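You operate a simulated robot arm through the tools that you are given. There is no shell and no other tool. Be economical: measure what you need, move in short steps, check, and stop when the job is done.

You run a simulated two-armed robot. Do the job below in one go: nothing can be reset, and whatever is moved stays where it is left.

Task
Hold the black controller, jog the line in to 60 metres, then clear the line alarm.
Fine: brake off for the jog and on again; accept the alarm, stop the winch and reset, one press each.

The check looks at the end state, three seconds after you hand in, the way a careful person would. Anything else that was tipped, shoved, dropped, spilled or broken makes it a failure.

Robot
Two 6-joint arms with two-finger parallel grippers on one trunk, on a base that drives. Base frame: it is fixed to the floor where the robot stands at the start and does not move with it; the origin is under the middle of the robot, x ahead of it, y to its left, z up. Lengths are in m, angles in degrees, forces in N, time in s.
The left shoulder is at the start at [0.06, 0.187, 1.147], the right one opposite. With the tool pointing down near the work surface each hand reaches from about 0.16 to 0.6 m from the robot's upright axis, wherever it stands, measured 20 degrees to its own side. Places, roughly: brake switch [0.7, 0.1, 0.8]; in key of the black controller [0.5, 0.1, 0.8]; line alarm key [0.1, 0.7, 0.8]; red winch key [-0.1, 0.6, 0.8]; stop panel reset key [-0.1, 0.8, 0.8]. Payload 1.57 kg a hand.
The tool frame of a hand sits at the grasp point between the pads (the TCP): z along the fingers, y along the line on which they close. The tips reach 0.03 m beyond it. Largest opening 0.11 m; finger width 0.024, thickness 0.012; the body of the gripper, 0.048 by 0.112 m, starts 0.078 m behind the TCP.
Orientation is told as [roll, pitch, yaw] about the base's x, y, z axes, in that order, counted from this pose: with the fingers straight down and closing along the base's y, the tool's x points along the base's -x, its y along +y and its z along -z.

Tools
- The arms move only by the tool servo_tool. It takes "left_deltas", "right_deltas" or both (then of equal length, played together; a hand with none holds still); each is a list of rows, each a list of 3 entries, a list of its own where there are three numbers: the turn, a rotation vector about the base's x, y, z in units of 120 degrees (1.0 is 120 degrees), then the shift along the base's x, y, z in units of 100 mm (1.0 is 100 mm), then the gripper command, from -1 (shut) to 1 (fully open), values between in proportion. In form: [[[ax, ay, az], [dx, dy, dz], grip], ...]. A call has 1 to 8 rows; each row is the pose to reach, as a shift and turn from the pose commanded when the call began. A call with a number of a shift or a turn outside -1 to 1 is refused whole. Rows are played at 5 a second. More than 0.05 m and 8.6 degrees between two rows, or a gripper value outside its range, and nothing of the call is played. Where a pose cannot be reached the arm comes as near as it can. A force on the tool above 40 N (or 10 N above the force at the start of the call, whichever is more), or a blocked arm, ends the call early, and 0.2 s more pass. Each finger travels about 0.153 m/s and halts on what it meets, pressing with about 34 N; the grip force reading is that of the motor and also rises with nothing between the fingers. The clock runs only during rows and for 0.2 s after the last one: add rows that repeat a pose to give the fingers time. The reply holds the time, the measured pose of the TCP, the force on the tool along the base axes, the opening and the grip force, in the units named above and with some noise, with the torque about the TCP (base axes, N m) and any sound that the robot's microphone picked up, and new pictures: "views" is both (left out), scene, wrist or none (wrist: the cameras of the hands that moved).
- Cameras (640 x 400 px; columns grow to the right, rows downward): "scene" is now at [-0.0187, 0.0575, 1.6817]; the picture's right is [0.82, -0.58, 0.00], its down [-0.47, -0.66, -0.58] and it looks along [0.34, 0.48, -0.81] (base axes); focal length 291 px, centre (320, 200). "left" rides on the left gripper at [0.07, -0.016, -0.141] in its tool frame; the picture's right is [0.23, 0.97, 0.00], its down [-0.86, 0.20, -0.48] and it looks along [-0.47, 0.11, 0.88] (tool axes); focal length 222 px, centre (320, 200). "right" rides on the right gripper at [0.07, 0.016, -0.141] in its tool frame; the picture's right is [-0.23, 0.97, 0.00], its down [-0.86, -0.20, -0.48] and it looks along [-0.47, -0.11, 0.88] (tool axes); focal length 222 px, centre (320, 200). There is no depth. A picture from a camera that has moved, and an enlarged one, comes with that camera's place and axes in the base frame and with its lens.
- raise_lower(by): slides the trunk up (or, below 0, down) by that many m; the arms and the scene camera ride with it, the base frame stays. It gives what a move gives, with no picture.
- base_move(legs): drives the robot by 1 to 6 legs, each [ahead, left, turn to the left] in m, m and degrees, along the robot's own axes; the way and the turn of a leg run together, so that a leg with both is an arc; at most 1.5 m and 180 degrees a leg. The arms and the cameras ride along, it lands a little off, and it stops where it bumps. It gives what a move gives, and a new picture of the scene camera.
- head_to(pan, tilt): turns the head with the scene camera to pan (to the left, within 86 degrees either way) and tilt (down, from -29 to 69), counted from straight ahead of the robot. It gives what a move gives, and a new picture of the scene camera.
- enlarge(camera, box): a new picture of the part [left, top, right, bottom] of that camera's present view, enlarged. The clock stands still meanwhile.
- hand_in(): hands the job in; it is judged then, once.

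Go step by step. Nothing tells you exact positions but the pictures and the camera data: compare them with the known pose of the tool, close in by small moves and look again before you grip or let go. The budget is 120 turns and 260 pictures, counting those below and the enlarged ones. Unless the task says otherwise, let go and move clear before handing in, and close with one line.

The tools are called after "Emit:" as name(argument=value, ...) on one line, values as JSON. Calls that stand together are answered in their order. servo_tool: Moves the arms, as the interface text tells. Its arguments: {"type":"object","properties":{"left_deltas":{"type":"array"},"right_deltas":{"type":"array"},"views":{"type":"string","enum":["both","scene","wrist","none"]}},"required":[]} The other tools are called the same way: raise_lower (by) slides the trunk up or down; base_move (legs) drives the base; head_to (pan, tilt) turns the head that bears the scene camera; enlarge (camera, box) takes an enlarged picture of a part of a camera's view; hand_in () hands the job in.

At the start:

```text
time_s: 0.0
left_eef_pos: [0.3219, 0.3726, 1.1076]
left_tool_rot: [0.0, 0.0, 0.0]
left_wrist_force: [0.4, 0.1, 0.5]
left_torque: [0.03, -0.02, 0.01]
left_width: 0.1103
left_finger_force: 0.0
right_eef_pos: [0.4048, 0.0254, 1.1129]
right_tool_rot: [0.1, 0.0, 0.0]
right_wrist_force: [-0.9, 0.0, 0.5]
right_torque: [0.0, -0.05, -0.02]
right_width: 0.11
right_finger_force: 0.0
trunk travel left (down, up): [-0.775, 0.215]
robot x, y, heading: [0.0003, 0.0031, -0.0]
head pan, tilt: [54.8, 54.2]
```

scene: 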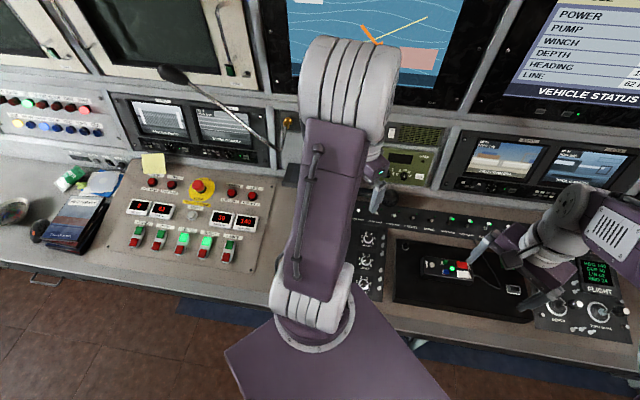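
right: 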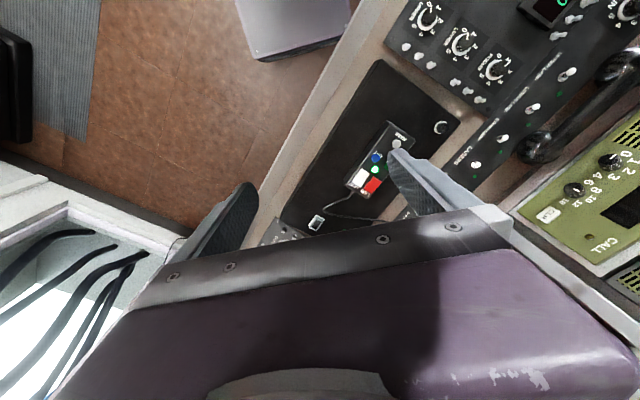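
left: 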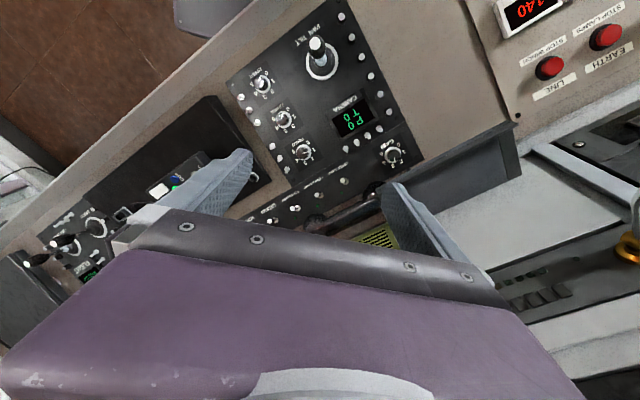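

I see a control console: the black controller lies on a dark tray ahead of me, the stop panel is to the left, and a status screen shows LINE 62-something. I'll enlarge the key parts before moving.

Emit:
enlarge(camera="scene", box=[380, 200, 640, 360])

Emit:
enlarge(camera="scene", box=[100, 150, 300, 275])

Emit:
enlarge(camera="right", box=[260, 60, 580, 260])

Emit:
enlarge(camera="scene", box=[480, 0, 640, 100])

```text
2.46 times, centred on (510, 280) of scene
camera zoom: at [-0.0187, 0.0575, 1.6817], right [0.82, -0.58, 0.0], down [-0.47, -0.66, -0.58], along [0.34, 0.48, -0.81], focal length 716 px, centre (-148, 3)
```

zoom: 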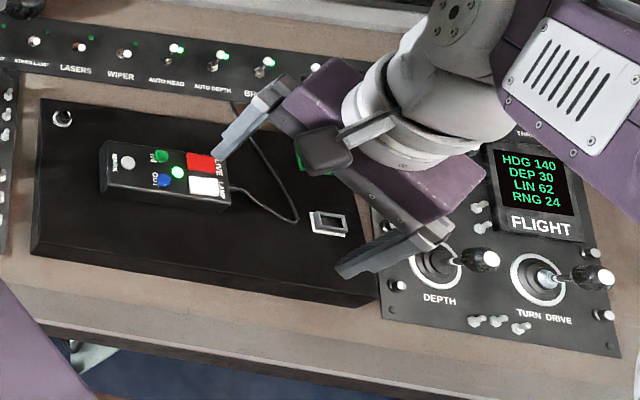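

```text
3.20 times, centred on (200, 212) of scene
camera zoom: at [-0.0187, 0.0575, 1.6817], right [0.82, -0.58, 0.0], down [-0.47, -0.66, -0.58], along [0.34, 0.48, -0.81], focal length 930 px, centre (704, 160)
```

zoom: 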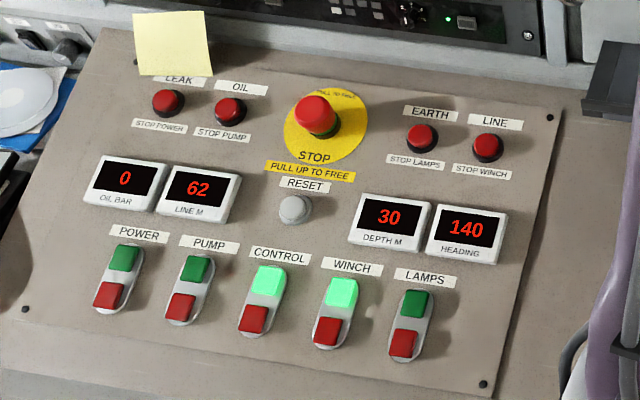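

```text
2.00 times, centred on (420, 160) of right
camera zoom: at [0.3346, 0.0406, 1.2549], right [0.23, 0.97, 0.0], down [0.86, -0.2, 0.48], along [0.47, -0.11, -0.88], focal length 444 px, centre (120, 280)
```

zoom: 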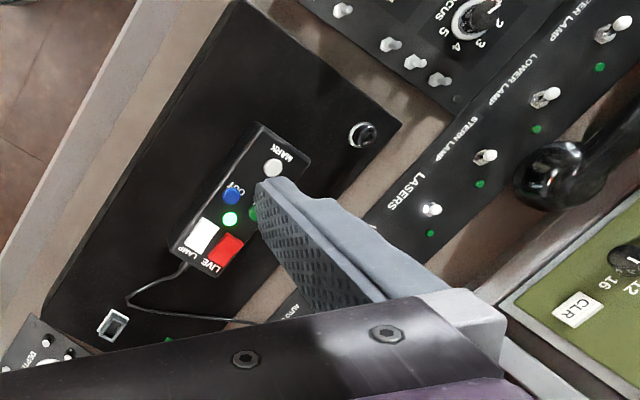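

```text
4.00 times, centred on (560, 50) of scene
camera zoom: at [-0.0187, 0.0575, 1.6817], right [0.82, -0.58, 0.0], down [-0.47, -0.66, -0.58], along [0.34, 0.48, -0.81], focal length 1163 px, centre (-640, 800)
```

zoom: 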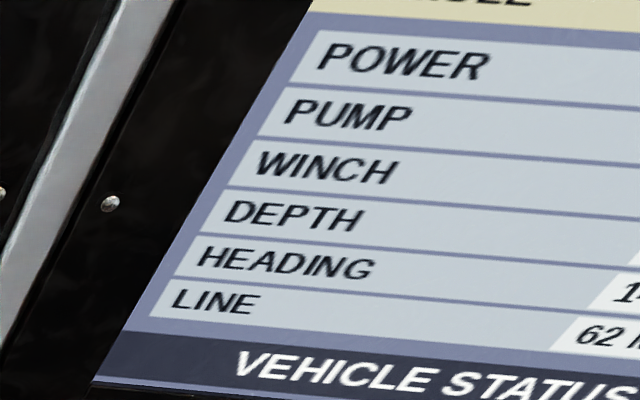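

The controller lies with MARK at its left end; IN is the green key on the far side, and the console edge runs obliquely to me. The "BR…" switch at the end of the strip should be the brake. I'll back off a little, turn to face the console squarely, and slide to the right.

Emit:
base_move(legs=[[-0.06, -0.08, 0], [0, 0, 55], [0, -0.38, 0]])

Emit:
head_to(pan=0, tilt=50)

```text
time_s: 5.6
left_eef_pos: [0.126, 0.1836, 1.1088]
left_tool_rot: [0.0, 0.0, 55.7]
left_wrist_force: [0.2, -0.3, -0.1]
left_torque: [-0.01, 0.01, 0.0]
left_width: 0.11
left_finger_force: 0.0
right_eef_pos: [0.459, 0.0544, 1.1122]
right_tool_rot: [-0.1, 0.0, 55.7]
right_wrist_force: [0.5, -0.3, 0.6]
right_torque: [-0.01, -0.01, 0.03]
right_width: 0.1102
right_finger_force: 0.1
trunk travel left (down, up): [-0.775, 0.215]
robot x, y, heading: [0.251, -0.2939, 55.7]
head pan, tilt: [54.8, 54.2]
camera scene: at [0.1905, -0.2768, 1.6817], right [0.94, 0.35, 0.0], down [0.28, -0.76, -0.58], along [-0.2, 0.55, -0.81], focal length 291 px, centre (320, 200)
```

scene: 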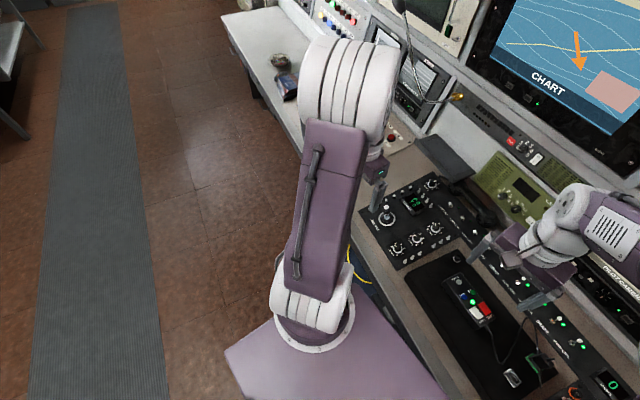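

```text
time_s: 6.9
left_eef_pos: [0.1257, 0.1827, 1.1081]
left_tool_rot: [-0.1, 0.0, 55.6]
left_wrist_force: [0.7, 0.6, 0.2]
left_torque: [0.03, -0.03, 0.03]
left_width: 0.1101
left_finger_force: 0.1
right_eef_pos: [0.4599, 0.0539, 1.1127]
right_tool_rot: [0.0, 0.0, 55.6]
right_wrist_force: [0.3, -0.3, 0.4]
right_torque: [0.0, 0.01, 0.03]
right_width: 0.11
right_finger_force: 0.1
trunk travel left (down, up): [-0.775, 0.215]
robot x, y, heading: [0.2515, -0.2924, 55.5]
head pan, tilt: [0.0, 50.0]
camera scene: at [0.2607, -0.2824, 1.6873], right [0.83, -0.56, 0.0], down [-0.43, -0.63, -0.64], along [0.36, 0.53, -0.77], focal length 291 px, centre (320, 200)
```

scene: 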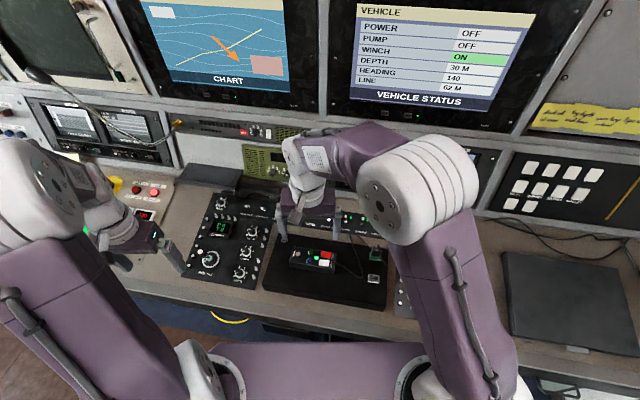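

Now I face the console and the status screen reads WINCH ON, LINE 62. I'll move the right hand aside to see the switch strip and the controller.

Emit:
servo_tool(right_deltas=[[[0, 0, 0], [0.4, -0.28, 0], -1], [[0, 0, 0], [0.8, -0.56, 0], -1], [[0, 0, 0], [1.0, -0.7, 0], -1], [[0, 0, 0], [1.0, -0.7, 0], -1]], views="scene")

Emit:
enlarge(camera="scene", box=[180, 170, 420, 320])

Emit:
enlarge(camera="right", box=[0, 0, 640, 400])

```text
time_s: 7.9
left_eef_pos: [0.1267, 0.1825, 1.1093]
left_tool_rot: [-0.1, 0.1, 55.6]
left_wrist_force: [0.5, -0.2, -0.5]
left_torque: [-0.03, 0.0, 0.03]
left_width: 0.11
left_finger_force: 0.1
right_eef_pos: [0.5594, -0.016, 1.1136]
right_tool_rot: [0.0, 0.0, 55.5]
right_wrist_force: [0.1, 0.0, 0.0]
right_torque: [-0.01, 0.0, -0.02]
right_width: 0.0001
right_finger_force: 21.6
trunk travel left (down, up): [-0.775, 0.215]
robot x, y, heading: [0.2545, -0.293, 55.5]
head pan, tilt: [0.0, 50.0]
camera scene: at [0.2604, -0.2823, 1.6873], right [0.83, -0.56, 0.0], down [-0.43, -0.63, -0.64], along [0.36, 0.53, -0.77], focal length 291 px, centre (320, 200)
```

scene: 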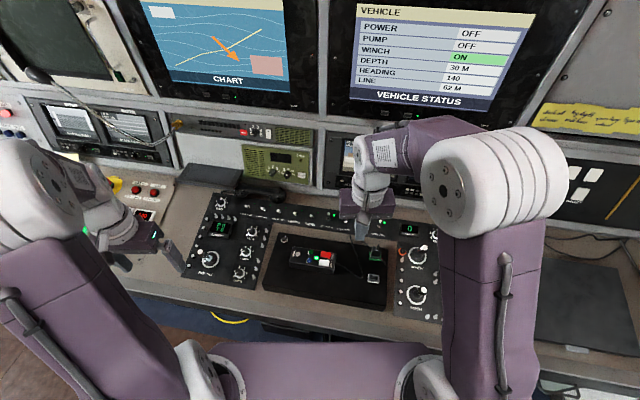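

```text
2.67 times, centred on (300, 245) of scene
camera zoom: at [0.2604, -0.2823, 1.6873], right [0.83, -0.56, 0.0], down [-0.43, -0.63, -0.64], along [0.36, 0.53, -0.77], focal length 775 px, centre (373, 80)
```

zoom: 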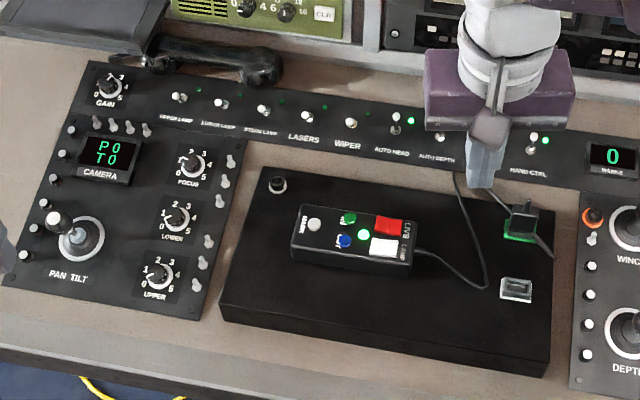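

```text
1.00 times, centred on (320, 200) of right (not enlarged: the box is as wide or as high as the picture)
camera zoom: at [0.5058, -0.0642, 1.2547], right [-0.68, 0.74, 0.0], down [0.65, 0.59, 0.48], along [0.35, 0.32, -0.88], focal length 222 px, centre (320, 200)
```

zoom: 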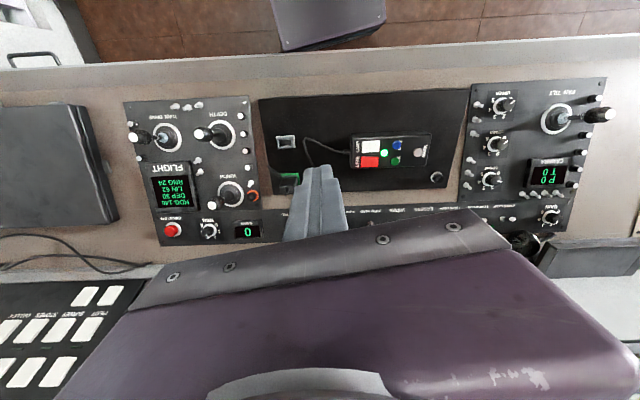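

The strip reads … AUTO HEAD, AUTO DEPTH, BRAKE (behind my fingers), HAND CTRL (lit). IN triangulates to about [0.508, 0.138, 0.845]. I'll drive ahead 0.1 m to bring the brake into reach and lift the right hand out of the view.

Emit:
base_move(legs=[[0.1, 0, 0]])

Emit:
servo_tool(right_deltas=[[[0, 0, 0], [0.4, -0.28, 0], -1], [[0, 0, 0], [0.8, -0.56, 0], -1], [[0, 0, 0], [0.8, -0.56, 0], -1]], views="scene")

Emit:
enlarge(camera="scene", box=[220, 170, 460, 320])

```text
time_s: 9.0
left_eef_pos: [0.1818, 0.2621, 1.1077]
left_tool_rot: [-0.1, -0.2, 55.6]
left_wrist_force: [-0.6, 1.0, -0.5]
left_torque: [0.01, 0.01, -0.01]
left_width: 0.1103
left_finger_force: 0.0
right_eef_pos: [0.6148, 0.0647, 1.1134]
right_tool_rot: [-0.1, -0.1, 55.6]
right_wrist_force: [-0.2, 0.1, 0.3]
right_torque: [0.01, -0.01, -0.02]
right_width: 0.0
right_finger_force: 21.6
trunk travel left (down, up): [-0.775, 0.215]
robot x, y, heading: [0.3055, -0.2145, 55.6]
head pan, tilt: [0.0, 50.0]
camera scene: at [0.3151, -0.2033, 1.6873], right [0.82, -0.57, 0.0], down [-0.43, -0.63, -0.64], along [0.36, 0.53, -0.77], focal length 291 px, centre (320, 200)
```

scene: 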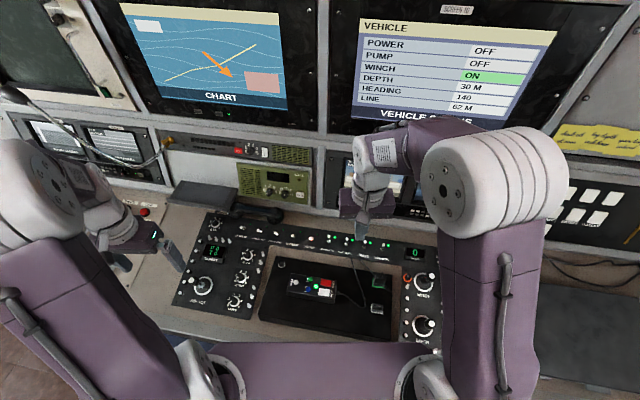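

```text
time_s: 9.8
left_eef_pos: [0.1817, 0.2661, 1.1076]
left_tool_rot: [0.0, 0.1, 55.6]
left_wrist_force: [0.5, 0.5, -0.2]
left_torque: [0.01, 0.0, -0.04]
left_width: 0.11
left_finger_force: 0.1
right_eef_pos: [0.6953, 0.0109, 1.1132]
right_tool_rot: [-0.1, 0.1, 55.5]
right_wrist_force: [-0.1, 0.6, 0.4]
right_torque: [-0.05, -0.03, -0.03]
right_width: 0.0
right_finger_force: 21.5
trunk travel left (down, up): [-0.775, 0.215]
robot x, y, heading: [0.3064, -0.2137, 55.5]
head pan, tilt: [0.0, 50.0]
camera scene: at [0.3161, -0.1985, 1.6872], right [0.82, -0.57, 0.0], down [-0.43, -0.63, -0.64], along [0.36, 0.53, -0.77], focal length 291 px, centre (320, 200)
```

scene: 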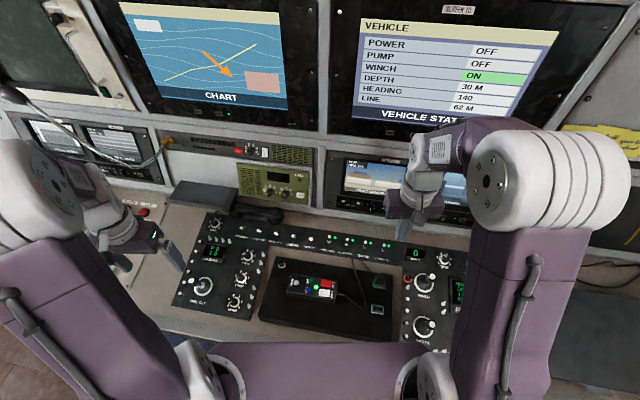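

```text
2.67 times, centred on (340, 245) of scene
camera zoom: at [0.3161, -0.1985, 1.6872], right [0.82, -0.57, 0.0], down [-0.43, -0.63, -0.64], along [0.36, 0.53, -0.77], focal length 775 px, centre (267, 80)
```

zoom: 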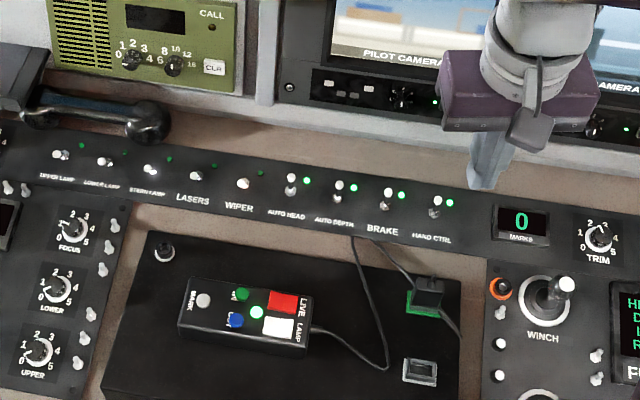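

The brake toggle's LED is lit (on). I'll zoom in on the strip and controller to compare on and off toggle positions.

Emit:
enlarge(camera="scene", box=[290, 225, 410, 300])

Emit:
enlarge(camera="scene", box=[330, 225, 402, 270])

Emit:
enlarge(camera="right", box=[280, 60, 600, 260])

```text
5.33 times, centred on (350, 262) of scene
camera zoom: at [0.3161, -0.1985, 1.6872], right [0.82, -0.57, 0.0], down [-0.43, -0.63, -0.64], along [0.36, 0.53, -0.77], focal length 1550 px, centre (160, -133)
```

zoom: 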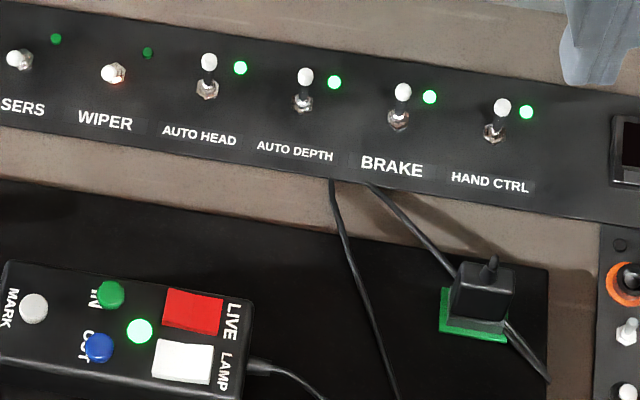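

```text
8.89 times, centred on (366, 248) of scene
camera zoom: at [0.3161, -0.1985, 1.6872], right [0.82, -0.57, 0.0], down [-0.43, -0.63, -0.64], along [0.36, 0.53, -0.77], focal length 2584 px, centre (-89, -222)
```

zoom: 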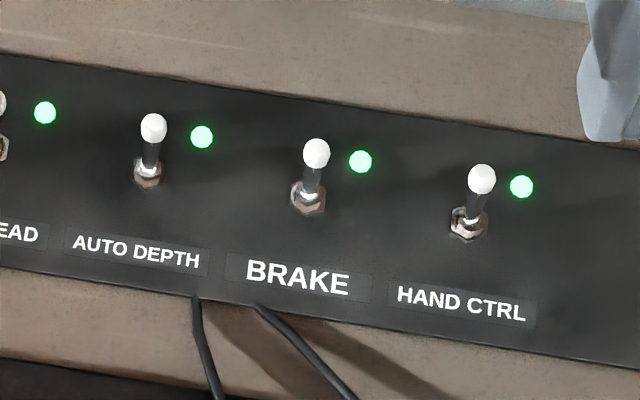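

```text
2.00 times, centred on (440, 160) of right
camera zoom: at [0.6418, -0.038, 1.2551], right [-0.68, 0.74, 0.0], down [0.65, 0.59, 0.48], along [0.35, 0.32, -0.88], focal length 444 px, centre (80, 280)
```

zoom: 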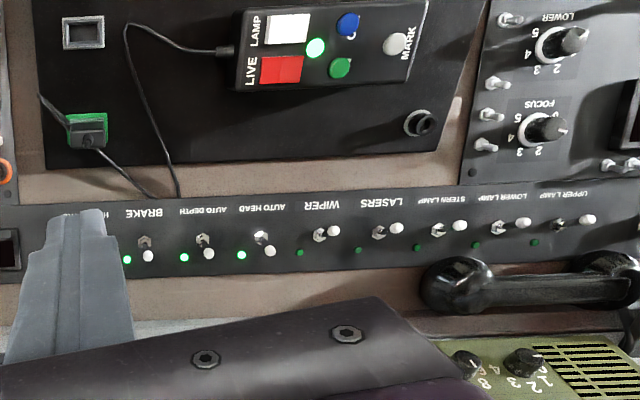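

The brake toggle base triangulates to about [0.741, 0.145, 0.811] and IN to [0.512, 0.137, 0.842]. The controller runs at −45° with MARK at [0.471, 0.155]. I'll turn the left hand so it closes across the controller and bring it over the MARK end, with its camera to the left.

Emit:
servo_tool(left_deltas=[[[0, 0, -0.07], [0.12, -0.04, 0], 1], [[0, 0, -0.14], [0.25, -0.09, 0], 1], [[0, 0, -0.21], [0.37, -0.13, 0], 1], [[0, 0, -0.28], [0.5, -0.18, 0], 1], [[0, 0, -0.35], [0.62, -0.22, 0], 1], [[0, 0, -0.42], [0.75, -0.27, 0], 1], [[0, 0, -0.49], [0.87, -0.31, 0], 1], [[0, 0, -0.56], [1.0, -0.36, 0], 1]], views="none")

Emit:
servo_tool(left_deltas=[[[0, 0, -0.07], [0.2, -0.07, 0], 1], [[0, 0, -0.14], [0.4, -0.15, 0], 1], [[0, 0, -0.21], [0.6, -0.22, 0], 1], [[0, 0, -0.278], [0.8, -0.3, 0], 1], [[0, 0, -0.278], [1.0, -0.36, 0], 1], [[0, 0, -0.278], [1.0, -0.36, 0], 1]], views="both")

```text
time_s: 11.6
left_eef_pos: [0.2817, 0.2269, 1.1086]
left_tool_rot: [0.0, 0.1, -11.9]
left_wrist_force: [0.2, -0.4, 0.1]
left_torque: [-0.06, -0.03, 0.02]
left_width: 0.11
left_finger_force: 0.1
right_eef_pos: [0.6958, 0.0098, 1.1131]
right_tool_rot: [-0.1, 0.0, 55.7]
right_wrist_force: [1.0, 1.2, 0.0]
right_torque: [-0.05, 0.01, -0.01]
right_width: 0.0
right_finger_force: 20.4
trunk travel left (down, up): [-0.775, 0.215]
robot x, y, heading: [0.3065, -0.2126, 55.6]
head pan, tilt: [0.0, 50.0]
```

```text
time_s: 13.0
left_eef_pos: [0.3824, 0.1909, 1.1079]
left_tool_rot: [0.0, 0.0, -45.0]
left_wrist_force: [0.8, 0.0, 1.0]
left_torque: [-0.01, 0.02, 0.02]
left_width: 0.11
left_finger_force: 0.1
right_eef_pos: [0.6947, 0.009, 1.1136]
right_tool_rot: [0.0, 0.1, 55.6]
right_wrist_force: [0.1, 0.5, 0.3]
right_torque: [-0.03, 0.03, -0.01]
right_width: 0.0001
right_finger_force: 21.5
trunk travel left (down, up): [-0.775, 0.215]
robot x, y, heading: [0.3065, -0.2143, 55.7]
head pan, tilt: [0.0, 50.0]
camera scene: at [0.316, -0.201, 1.6873], right [0.82, -0.57, 0.0], down [-0.43, -0.63, -0.64], along [0.36, 0.53, -0.77], focal length 291 px, centre (320, 200)
camera left: at [0.3214, 0.2299, 1.2494], right [0.53, 0.85, 0.0], down [0.75, -0.46, 0.48], along [0.41, -0.25, -0.88], focal length 222 px, centre (320, 200)
```

scene: 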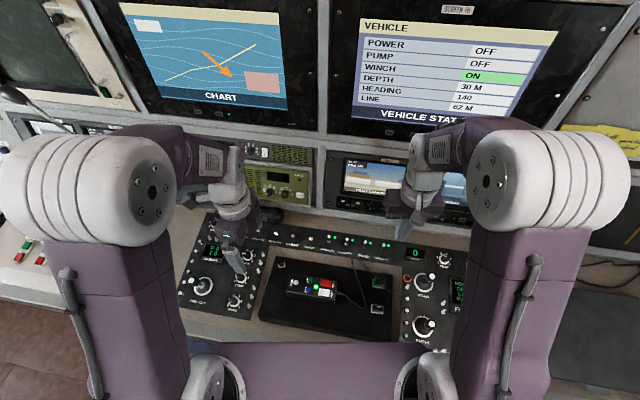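
left: 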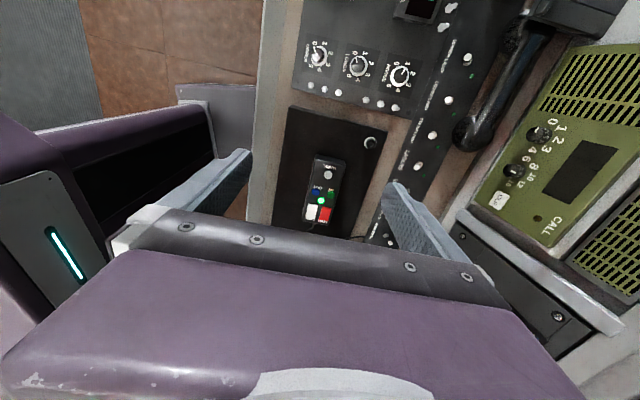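

The hand turned well. I'll tilt its body 15° to the left and bring the fingers above the MARK end.

Emit:
servo_tool(left_deltas=[[[-0.044, -0.044, 0], [0.4, -0.15, 0], 1], [[-0.088, -0.088, 0], [0.83, -0.32, 0], 1], [[-0.088, -0.088, 0], [0.83, -0.32, -0.4], 1], [[-0.088, -0.088, 0], [0.83, -0.32, -0.8], 1], [[-0.088, -0.088, 0], [0.83, -0.32, -1.0], 1], [[-0.088, -0.088, 0], [0.83, -0.32, -1.0], 1]], views="both")

Emit:
enlarge(camera="scene", box=[230, 210, 390, 310])

```text
time_s: 14.4
left_eef_pos: [0.465, 0.1587, 1.0091]
left_tool_rot: [0.0, -15.0, -45.0]
left_wrist_force: [-0.3, -0.6, 0.0]
left_torque: [0.01, -0.01, -0.01]
left_width: 0.11
left_finger_force: 0.0
right_eef_pos: [0.6948, 0.0087, 1.1134]
right_tool_rot: [0.0, 0.0, 55.5]
right_wrist_force: [1.0, 0.1, -0.1]
right_torque: [0.0, -0.01, 0.01]
right_width: 0.0002
right_finger_force: 21.6
trunk travel left (down, up): [-0.775, 0.215]
robot x, y, heading: [0.3079, -0.2118, 55.6]
head pan, tilt: [0.0, 50.0]
camera scene: at [0.3161, -0.2016, 1.6873], right [0.82, -0.57, 0.0], down [-0.43, -0.63, -0.64], along [0.36, 0.53, -0.77], focal length 291 px, centre (320, 200)
camera left: at [0.3805, 0.2205, 1.1257], right [0.53, 0.84, -0.06], down [0.64, -0.36, 0.68], along [0.56, -0.4, -0.73], focal length 222 px, centre (320, 200)
```

scene: 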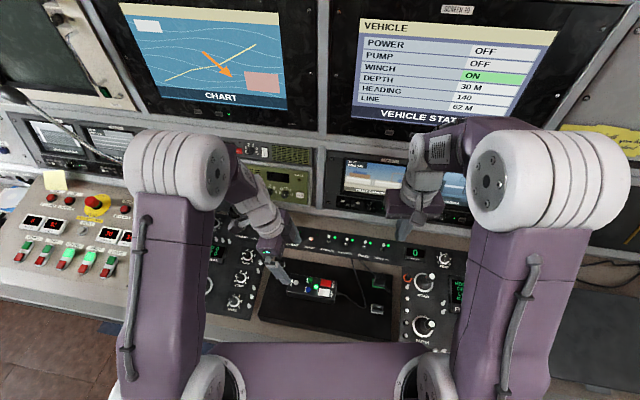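
left: 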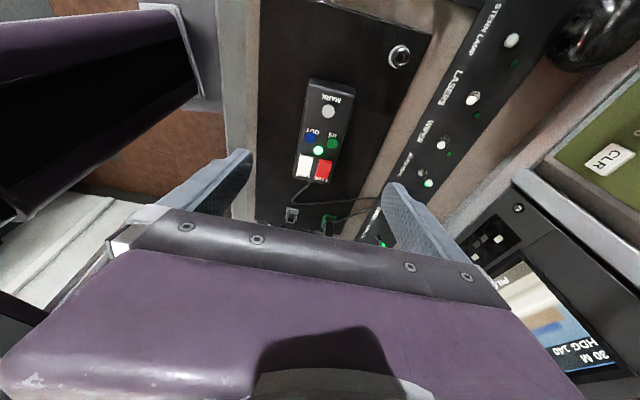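

```text
4.00 times, centred on (310, 260) of scene
camera zoom: at [0.3161, -0.2016, 1.6873], right [0.82, -0.57, 0.0], down [-0.43, -0.63, -0.64], along [0.36, 0.53, -0.77], focal length 1163 px, centre (360, -40)
```

zoom: 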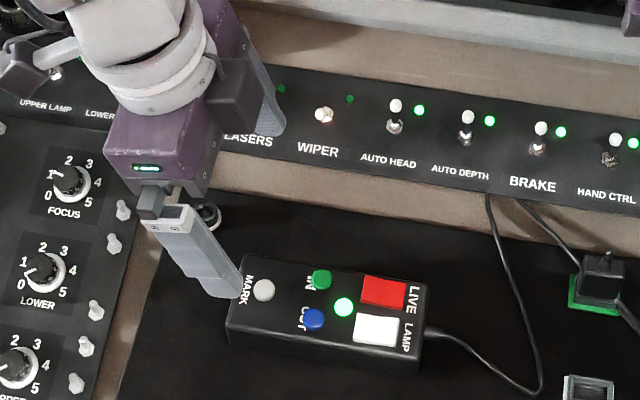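

The fingers straddle the controller well in the pictures. I'll lower to just above and look.

Emit:
servo_tool(left_deltas=[[[0, 0, 0], [-0.03, 0.03, -0.4], 0.7], [[0, 0, 0], [-0.03, 0.03, -0.8], 0.7], [[0, 0, 0], [-0.03, 0.03, -1.0], 0.7], [[0, 0, 0], [-0.03, 0.03, -1.0], 0.7]], views="wrist")

Emit:
servo_tool(left_deltas=[[[0, 0, 0], [0, 0, -0.2], 0.7], [[0, 0, 0], [0, 0, -0.4], 0.7], [[0, 0, 0], [0, 0, -0.4], 0.7]], views="wrist")

Emit:
enlarge(camera="scene", box=[250, 230, 370, 305])

```text
time_s: 15.4
left_eef_pos: [0.4608, 0.1627, 0.908]
left_tool_rot: [0.0, -14.9, -45.0]
left_wrist_force: [-0.3, 0.0, 0.0]
left_torque: [0.01, 0.02, -0.04]
left_width: 0.0937
left_finger_force: 0.0
right_eef_pos: [0.695, 0.0089, 1.1142]
right_tool_rot: [0.0, 0.0, 55.6]
right_wrist_force: [0.0, 1.2, -0.3]
right_torque: [0.02, 0.01, 0.02]
right_width: 0.0001
right_finger_force: 21.3
trunk travel left (down, up): [-0.775, 0.215]
robot x, y, heading: [0.3076, -0.2139, 55.5]
head pan, tilt: [0.0, 50.0]
camera left: at [0.3765, 0.2245, 1.0265], right [0.53, 0.84, -0.06], down [0.64, -0.36, 0.68], along [0.56, -0.4, -0.73], focal length 222 px, centre (320, 200)
```

left: 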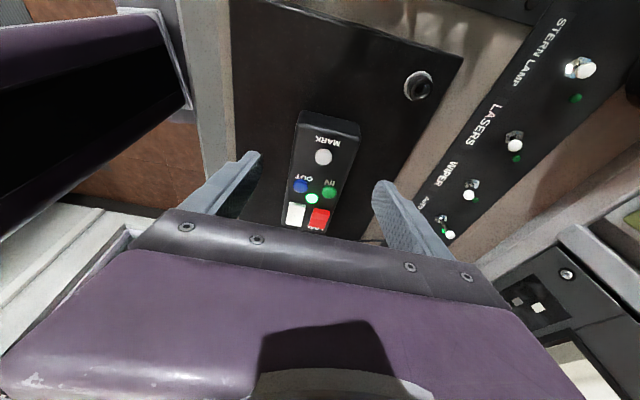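

```text
time_s: 16.2
left_eef_pos: [0.4605, 0.1623, 0.8696]
left_tool_rot: [0.0, -15.0, -44.9]
left_wrist_force: [0.4, -0.8, -0.1]
left_torque: [0.01, -0.01, 0.01]
left_width: 0.0935
left_finger_force: 0.0
right_eef_pos: [0.6963, 0.0093, 1.1133]
right_tool_rot: [0.0, 0.0, 55.5]
right_wrist_force: [1.1, 0.4, -0.2]
right_torque: [0.01, 0.0, -0.02]
right_width: 0.0
right_finger_force: 21.3
trunk travel left (down, up): [-0.775, 0.215]
robot x, y, heading: [0.3075, -0.2133, 55.9]
head pan, tilt: [0.0, 50.0]
camera left: at [0.3771, 0.2242, 0.9863], right [0.53, 0.84, -0.06], down [0.64, -0.36, 0.68], along [0.56, -0.4, -0.73], focal length 222 px, centre (320, 200)
```

left: 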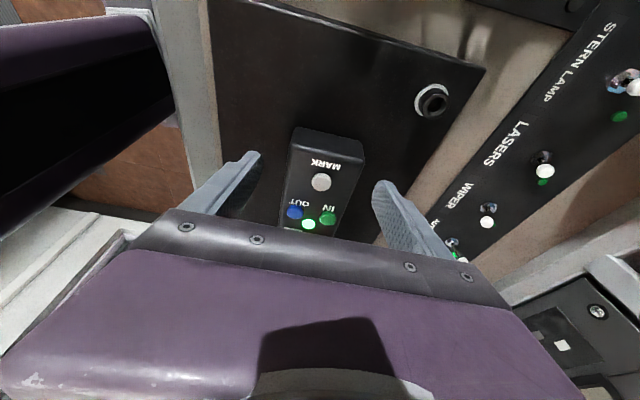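

```text
5.33 times, centred on (310, 268) of scene
camera zoom: at [0.3163, -0.2016, 1.6873], right [0.82, -0.57, 0.0], down [-0.43, -0.63, -0.64], along [0.36, 0.53, -0.77], focal length 1550 px, centre (373, -160)
```

zoom: 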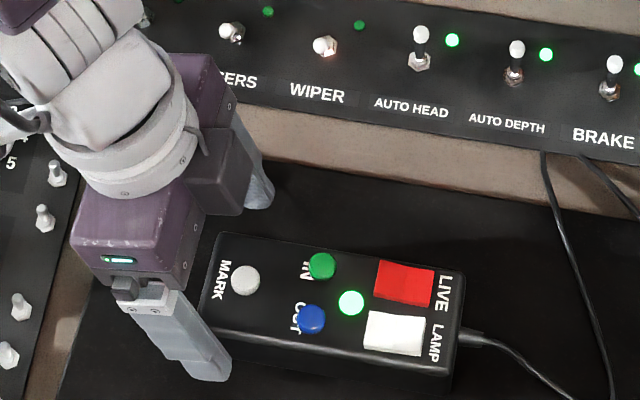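

The controller sits slightly off-centre toward the far finger, so I'll shift about 5 mm along that way, lower the last 22 mm and look.

Emit:
servo_tool(left_deltas=[[[0, 0, 0], [0.04, 0.04, -0.08], 0.7], [[0, 0, 0], [0.04, 0.04, -0.16], 0.7], [[0, 0, 0], [0.04, 0.04, -0.22], 0.7], [[0, 0, 0], [0.04, 0.04, -0.22], 0.7]], views="wrist")

Emit:
enlarge(camera="left", box=[200, 100, 440, 250])

Emit:
enlarge(camera="scene", box=[250, 230, 370, 305])

```text
time_s: 17.2
left_eef_pos: [0.4676, 0.1666, 0.8468]
left_tool_rot: [-0.1, -15.0, -45.0]
left_wrist_force: [-1.6, -0.4, 0.0]
left_torque: [0.05, -0.02, 0.0]
left_width: 0.0937
left_finger_force: 0.0
right_eef_pos: [0.6959, 0.008, 1.1145]
right_tool_rot: [0.0, -0.1, 55.7]
right_wrist_force: [0.8, -0.3, 0.9]
right_torque: [0.0, 0.01, 0.02]
right_width: 0.0
right_finger_force: 21.2
trunk travel left (down, up): [-0.775, 0.215]
robot x, y, heading: [0.3064, -0.2121, 55.5]
head pan, tilt: [0.0, 50.0]
camera left: at [0.3825, 0.2285, 0.9642], right [0.53, 0.84, -0.06], down [0.64, -0.36, 0.68], along [0.56, -0.4, -0.73], focal length 222 px, centre (320, 200)
```

left: 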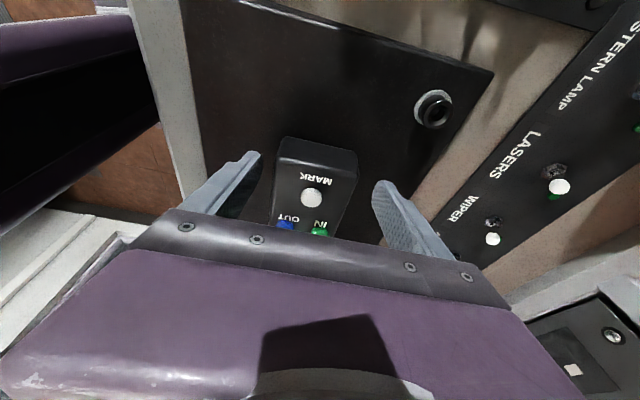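

```text
2.67 times, centred on (320, 175) of left
camera zoom: at [0.3825, 0.2285, 0.9642], right [0.53, 0.84, -0.06], down [0.64, -0.36, 0.68], along [0.56, -0.4, -0.73], focal length 592 px, centre (320, 267)
```

zoom: 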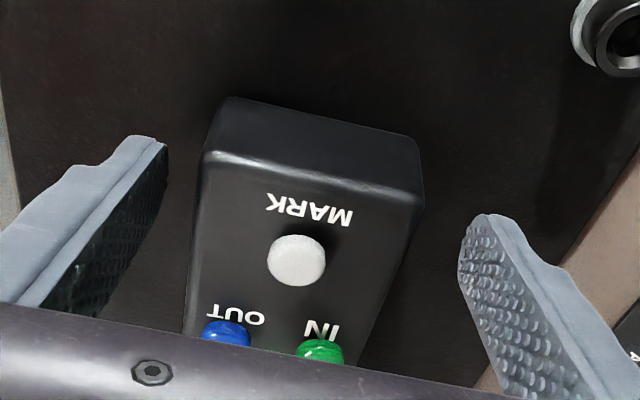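

```text
5.33 times, centred on (310, 268) of scene
camera zoom: at [0.3166, -0.2011, 1.6873], right [0.82, -0.57, 0.0], down [-0.43, -0.63, -0.64], along [0.36, 0.53, -0.77], focal length 1550 px, centre (373, -160)
```

zoom: 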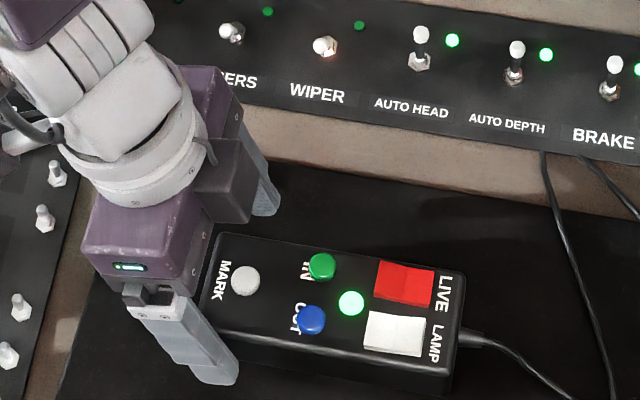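

Centred on both sides with clear gaps. Closing on the controller.

Emit:
servo_tool(left_deltas=[[[0, 0, 0], [0, 0, 0], 0.2], [[0, 0, 0], [0, 0, 0], -0.2], [[0, 0, 0], [0, 0, 0], -0.2], [[0, 0, 0], [0, 0, 0], -0.2]], views="wrist")

Emit:
enlarge(camera="scene", box=[250, 230, 370, 305])

```text
time_s: 18.2
left_eef_pos: [0.4657, 0.1666, 0.8457]
left_tool_rot: [0.0, -14.8, -44.9]
left_wrist_force: [-1.6, -1.8, 0.1]
left_torque: [-0.28, 0.02, -0.35]
left_width: 0.064
left_finger_force: 33.7
right_eef_pos: [0.6952, 0.0081, 1.1139]
right_tool_rot: [0.0, -0.1, 55.5]
right_wrist_force: [0.0, 0.0, -0.4]
right_torque: [-0.02, -0.01, -0.01]
right_width: 0.0001
right_finger_force: 21.0
trunk travel left (down, up): [-0.775, 0.215]
robot x, y, heading: [0.3128, -0.2141, 55.7]
head pan, tilt: [0.0, 50.0]
camera left: at [0.3821, 0.2282, 0.9644], right [0.53, 0.84, -0.06], down [0.64, -0.36, 0.68], along [0.56, -0.4, -0.73], focal length 222 px, centre (320, 200)
```

left: 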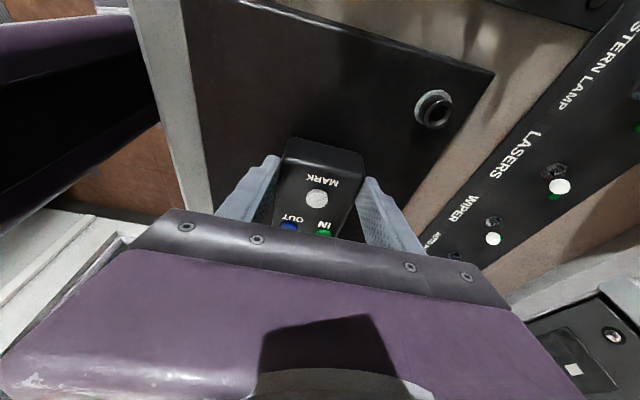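

```text
5.33 times, centred on (310, 268) of scene
camera zoom: at [0.3161, -0.2015, 1.6873], right [0.82, -0.57, 0.0], down [-0.43, -0.63, -0.64], along [0.36, 0.53, -0.77], focal length 1550 px, centre (373, -160)
```

zoom: 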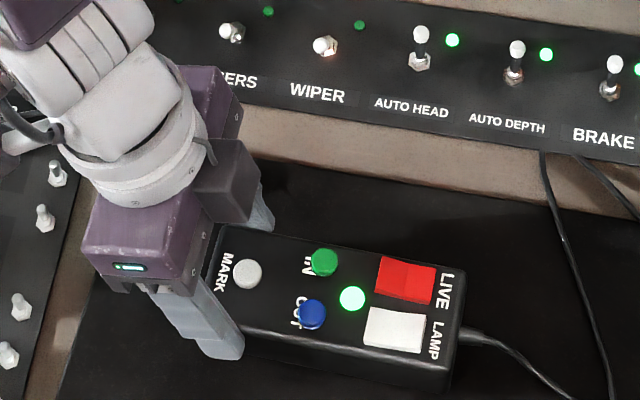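

The controller is gripped (0.064 m wide, unmoved). Now the right hand goes, closed, behind the brake toggle to pull it toward me.

Emit:
servo_tool(right_deltas=[[[0, 0, -0.04], [0.25, 0.35, 0], -1], [[0, 0, -0.0875], [0.5, 0.7, 0], -1], [[0, 0, -0.0875], [0.69, 1.0, -0.1], -1], [[0, 0, -0.0875], [0.69, 1.0, -0.5], -1], [[0, 0, -0.0875], [0.69, 1.0, -0.9], -1], [[0, 0, -0.0875], [0.69, 1.0, -0.9], -1]], views="none")

Emit:
servo_tool(right_deltas=[[[0, 0, 0], [0, 0.3, -0.1], -1], [[0, 0, 0], [0, 0.6, -0.4], -1], [[0, 0, 0], [0, 0.6, -0.8], -1], [[0, 0, 0], [0, 0.6, -1.0], -1], [[0, 0, 0], [0, 0.6, -1.0], -1]], views="both")

Emit:
enlarge(camera="scene", box=[310, 200, 430, 275])

```text
time_s: 19.6
left_eef_pos: [0.4666, 0.166, 0.8471]
left_tool_rot: [0.2, -14.9, -45.0]
left_wrist_force: [-2.0, 1.1, -0.1]
left_torque: [-0.36, -0.09, -0.09]
left_width: 0.0636
left_finger_force: 34.2
right_eef_pos: [0.7643, 0.1094, 1.0227]
right_tool_rot: [0.0, 0.0, 45.1]
right_wrist_force: [0.2, -0.1, 0.7]
right_torque: [0.0, -0.01, 0.01]
right_width: 0.0
right_finger_force: 21.3
trunk travel left (down, up): [-0.775, 0.215]
robot x, y, heading: [0.309, -0.2134, 55.7]
head pan, tilt: [0.0, 50.0]
```

```text
time_s: 20.8
left_eef_pos: [0.4668, 0.1658, 0.847]
left_tool_rot: [0.0, -14.8, -45.0]
left_wrist_force: [-2.5, -0.2, 1.7]
left_torque: [-0.17, 0.06, -0.36]
left_width: 0.0637
left_finger_force: 34.1
right_eef_pos: [0.7649, 0.1704, 0.9218]
right_tool_rot: [0.1, 0.0, 45.1]
right_wrist_force: [-0.7, 0.5, -0.5]
right_torque: [0.02, -0.01, 0.01]
right_width: 0.0
right_finger_force: 21.4
trunk travel left (down, up): [-0.775, 0.215]
robot x, y, heading: [0.3077, -0.2173, 55.5]
head pan, tilt: [0.0, 50.0]
camera scene: at [0.316, -0.2012, 1.6873], right [0.82, -0.57, 0.0], down [-0.43, -0.63, -0.64], along [0.36, 0.53, -0.77], focal length 291 px, centre (320, 200)
camera right: at [0.7026, 0.1314, 1.0646], right [-0.53, 0.85, 0.0], down [0.74, 0.46, 0.48], along [0.41, 0.25, -0.88], focal length 222 px, centre (320, 200)
```

scene: 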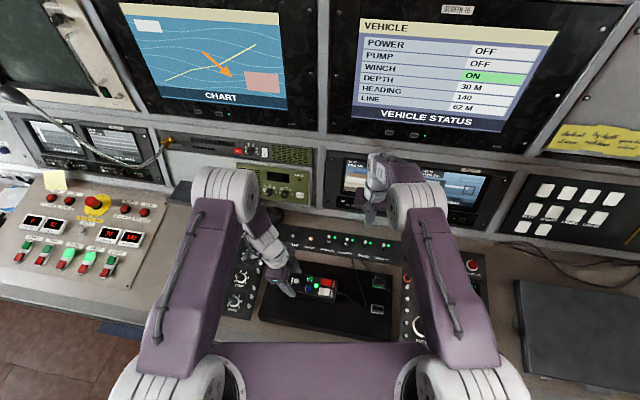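
right: 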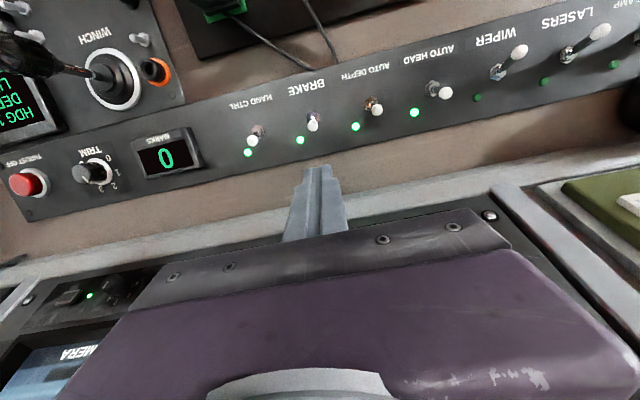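

```text
5.33 times, centred on (370, 238) of scene
camera zoom: at [0.316, -0.2012, 1.6873], right [0.82, -0.57, 0.0], down [-0.43, -0.63, -0.64], along [0.36, 0.53, -0.77], focal length 1550 px, centre (53, 0)
```

zoom: 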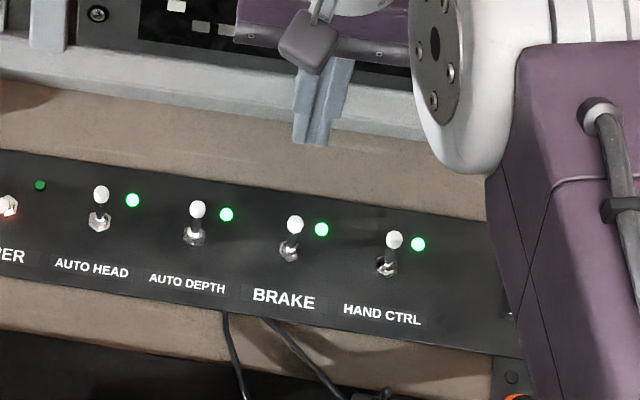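

The fingers are directly behind the brake toggle. I'll go 8 mm further back, lower beside it and check.

Emit:
servo_tool(right_deltas=[[[0, 0, 0], [0.06, 0.06, -0.1], -1], [[0, 0, 0], [0.06, 0.06, -0.4], -1], [[0, 0, 0], [0.06, 0.06, -0.7], -1], [[0, 0, 0], [0.06, 0.06, -0.7], -1]], views="wrist")

Emit:
enlarge(camera="scene", box=[330, 220, 402, 265])

Emit:
enlarge(camera="right", box=[220, 80, 412, 200])

```text
time_s: 21.8
left_eef_pos: [0.4664, 0.1664, 0.8473]
left_tool_rot: [0.1, -14.9, -45.0]
left_wrist_force: [-1.9, -0.9, 0.2]
left_torque: [-0.02, 0.16, -0.15]
left_width: 0.0639
left_finger_force: 33.5
right_eef_pos: [0.7695, 0.1722, 0.8542]
right_tool_rot: [-0.1, 0.0, 45.1]
right_wrist_force: [0.2, 0.3, 0.8]
right_torque: [-0.02, -0.03, 0.01]
right_width: 0.0001
right_finger_force: 21.2
right hand out of reach, approached as far as the arm can: row 3
trunk travel left (down, up): [-0.775, 0.215]
robot x, y, heading: [0.3022, -0.2137, 55.6]
head pan, tilt: [0.0, 50.0]
camera right: at [0.707, 0.1347, 0.9955], right [-0.53, 0.85, 0.0], down [0.74, 0.46, 0.48], along [0.41, 0.25, -0.88], focal length 222 px, centre (320, 200)
```

right: 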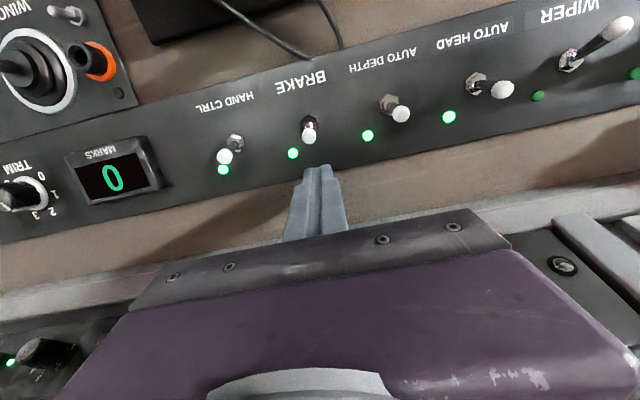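

```text
8.89 times, centred on (366, 242) of scene
camera zoom: at [0.3161, -0.2013, 1.6873], right [0.82, -0.57, 0.0], down [-0.43, -0.63, -0.64], along [0.36, 0.53, -0.77], focal length 2584 px, centre (-89, -178)
```

zoom: 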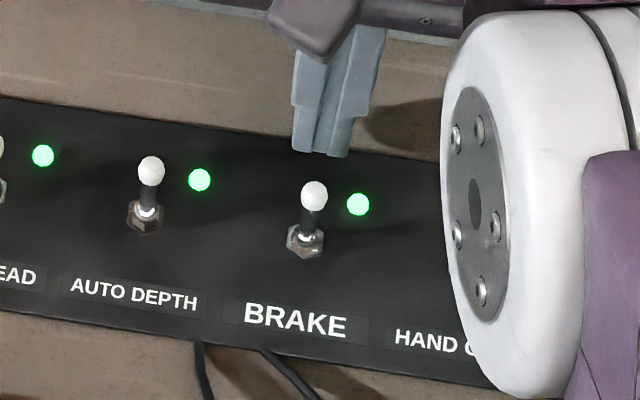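

```text
3.33 times, centred on (316, 140) of right
camera zoom: at [0.707, 0.1347, 0.9955], right [-0.53, 0.85, 0.0], down [0.74, 0.46, 0.48], along [0.41, 0.25, -0.88], focal length 740 px, centre (333, 400)
```

zoom: 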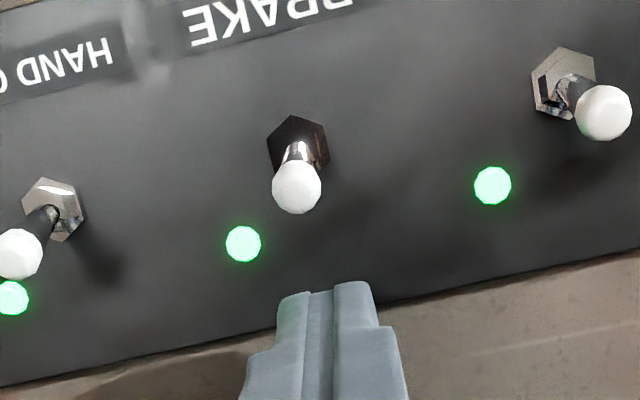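

Aligned within a few mm, with the finger behind the toggle. I'll shift 4 mm right and pull toward me in small steps.

Emit:
servo_tool(right_deltas=[[[0, 0, 0], [0.0, -0.06, -0.03], -1], [[0, 0, 0], [-0.06, -0.12, -0.03], -1], [[0, 0, 0], [-0.12, -0.18, -0.03], -1], [[0, 0, 0], [-0.18, -0.24, -0.03], -1]], views="wrist")

Emit:
enlarge(camera="scene", box=[330, 220, 402, 265])

```text
time_s: 22.8
left_eef_pos: [0.4666, 0.1664, 0.846]
left_tool_rot: [0.0, -14.9, -45.0]
left_wrist_force: [-2.5, -0.8, 0.5]
left_torque: [-0.14, -0.06, -0.26]
left_width: 0.0636
left_finger_force: 33.9
right_eef_pos: [0.7522, 0.1519, 0.8499]
right_tool_rot: [0.0, -0.1, 45.1]
right_wrist_force: [2.1, 0.8, 0.5]
right_torque: [0.03, 0.0, 0.0]
right_width: 0.0
right_finger_force: 20.9
trunk travel left (down, up): [-0.775, 0.215]
robot x, y, heading: [0.301, -0.213, 55.5]
head pan, tilt: [0.0, 50.0]
camera right: at [0.6907, 0.1133, 0.9918], right [-0.53, 0.85, 0.0], down [0.74, 0.46, 0.48], along [0.41, 0.25, -0.88], focal length 222 px, centre (320, 200)
```

right: 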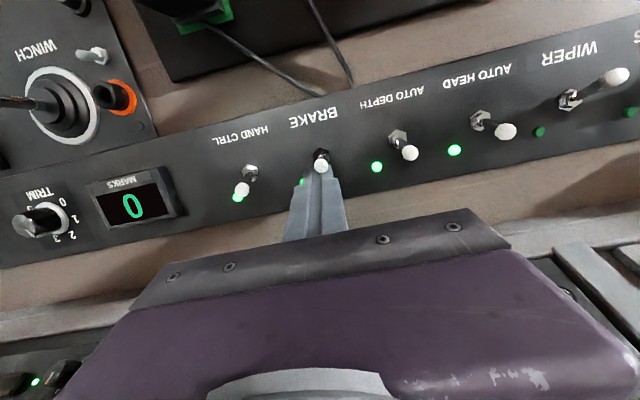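

```text
8.89 times, centred on (366, 242) of scene
camera zoom: at [0.3164, -0.2012, 1.6873], right [0.82, -0.57, 0.0], down [-0.43, -0.63, -0.64], along [0.36, 0.53, -0.77], focal length 2584 px, centre (-89, -178)
```

zoom: 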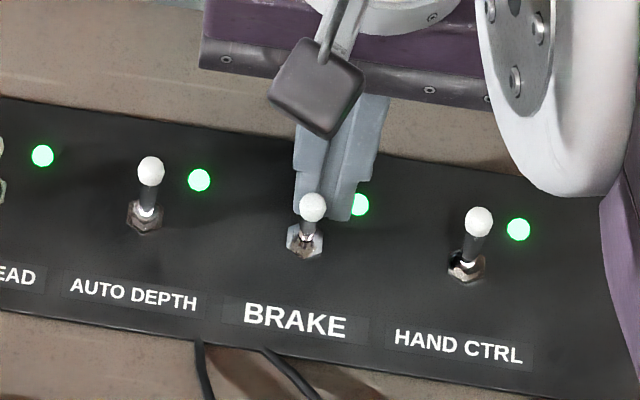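

The finger touches the toggle and has begun to move it. Pulling further in small steps.

Emit:
servo_tool(right_deltas=[[[0, 0, 0], [-0.03, -0.03, 0], -1], [[0, 0, 0], [-0.06, -0.06, 0], -1], [[0, 0, 0], [-0.09, -0.09, 0], -1], [[0, 0, 0], [-0.09, -0.09, 0], -1]], views="wrist")

Emit:
enlarge(camera="scene", box=[330, 220, 402, 265])

```text
time_s: 23.5
left_eef_pos: [0.4656, 0.166, 0.8464]
left_tool_rot: [-0.1, -15.0, -45.0]
left_wrist_force: [-0.1, 0.7, 0.0]
left_torque: [0.15, 0.2, 0.03]
left_width: 0.0637
left_finger_force: 33.7
right_eef_pos: [0.7513, 0.1489, 0.8522]
right_tool_rot: [0.1, -1.0, 45.2]
right_wrist_force: [-0.1, 0.1, -0.6]
right_torque: [0.03, -0.02, 0.0]
right_width: 0.0
right_finger_force: 21.5
trunk travel left (down, up): [-0.775, 0.215]
robot x, y, heading: [0.3122, -0.2128, 55.4]
head pan, tilt: [0.0, 50.0]
stopped in row 3 (right hand): the force on the tool passed its limit (the readings are from after the stop); the commanded pose is now the measured one
camera right: at [0.6874, 0.1087, 0.9925], right [-0.53, 0.85, 0.01], down [0.74, 0.46, 0.49], along [0.42, 0.27, -0.87], focal length 222 px, centre (320, 200)
```

right: 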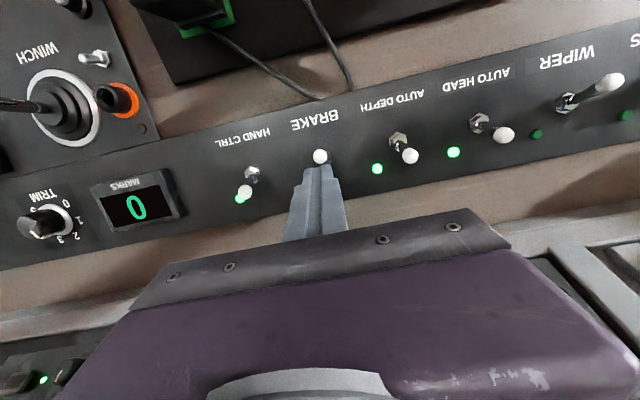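

```text
8.89 times, centred on (366, 242) of scene
camera zoom: at [0.3174, -0.2009, 1.687], right [0.82, -0.57, 0.0], down [-0.43, -0.63, -0.64], along [0.36, 0.53, -0.77], focal length 2584 px, centre (-89, -178)
```

zoom: 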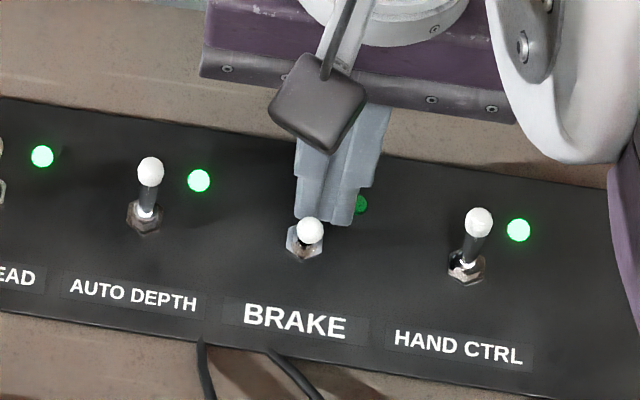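

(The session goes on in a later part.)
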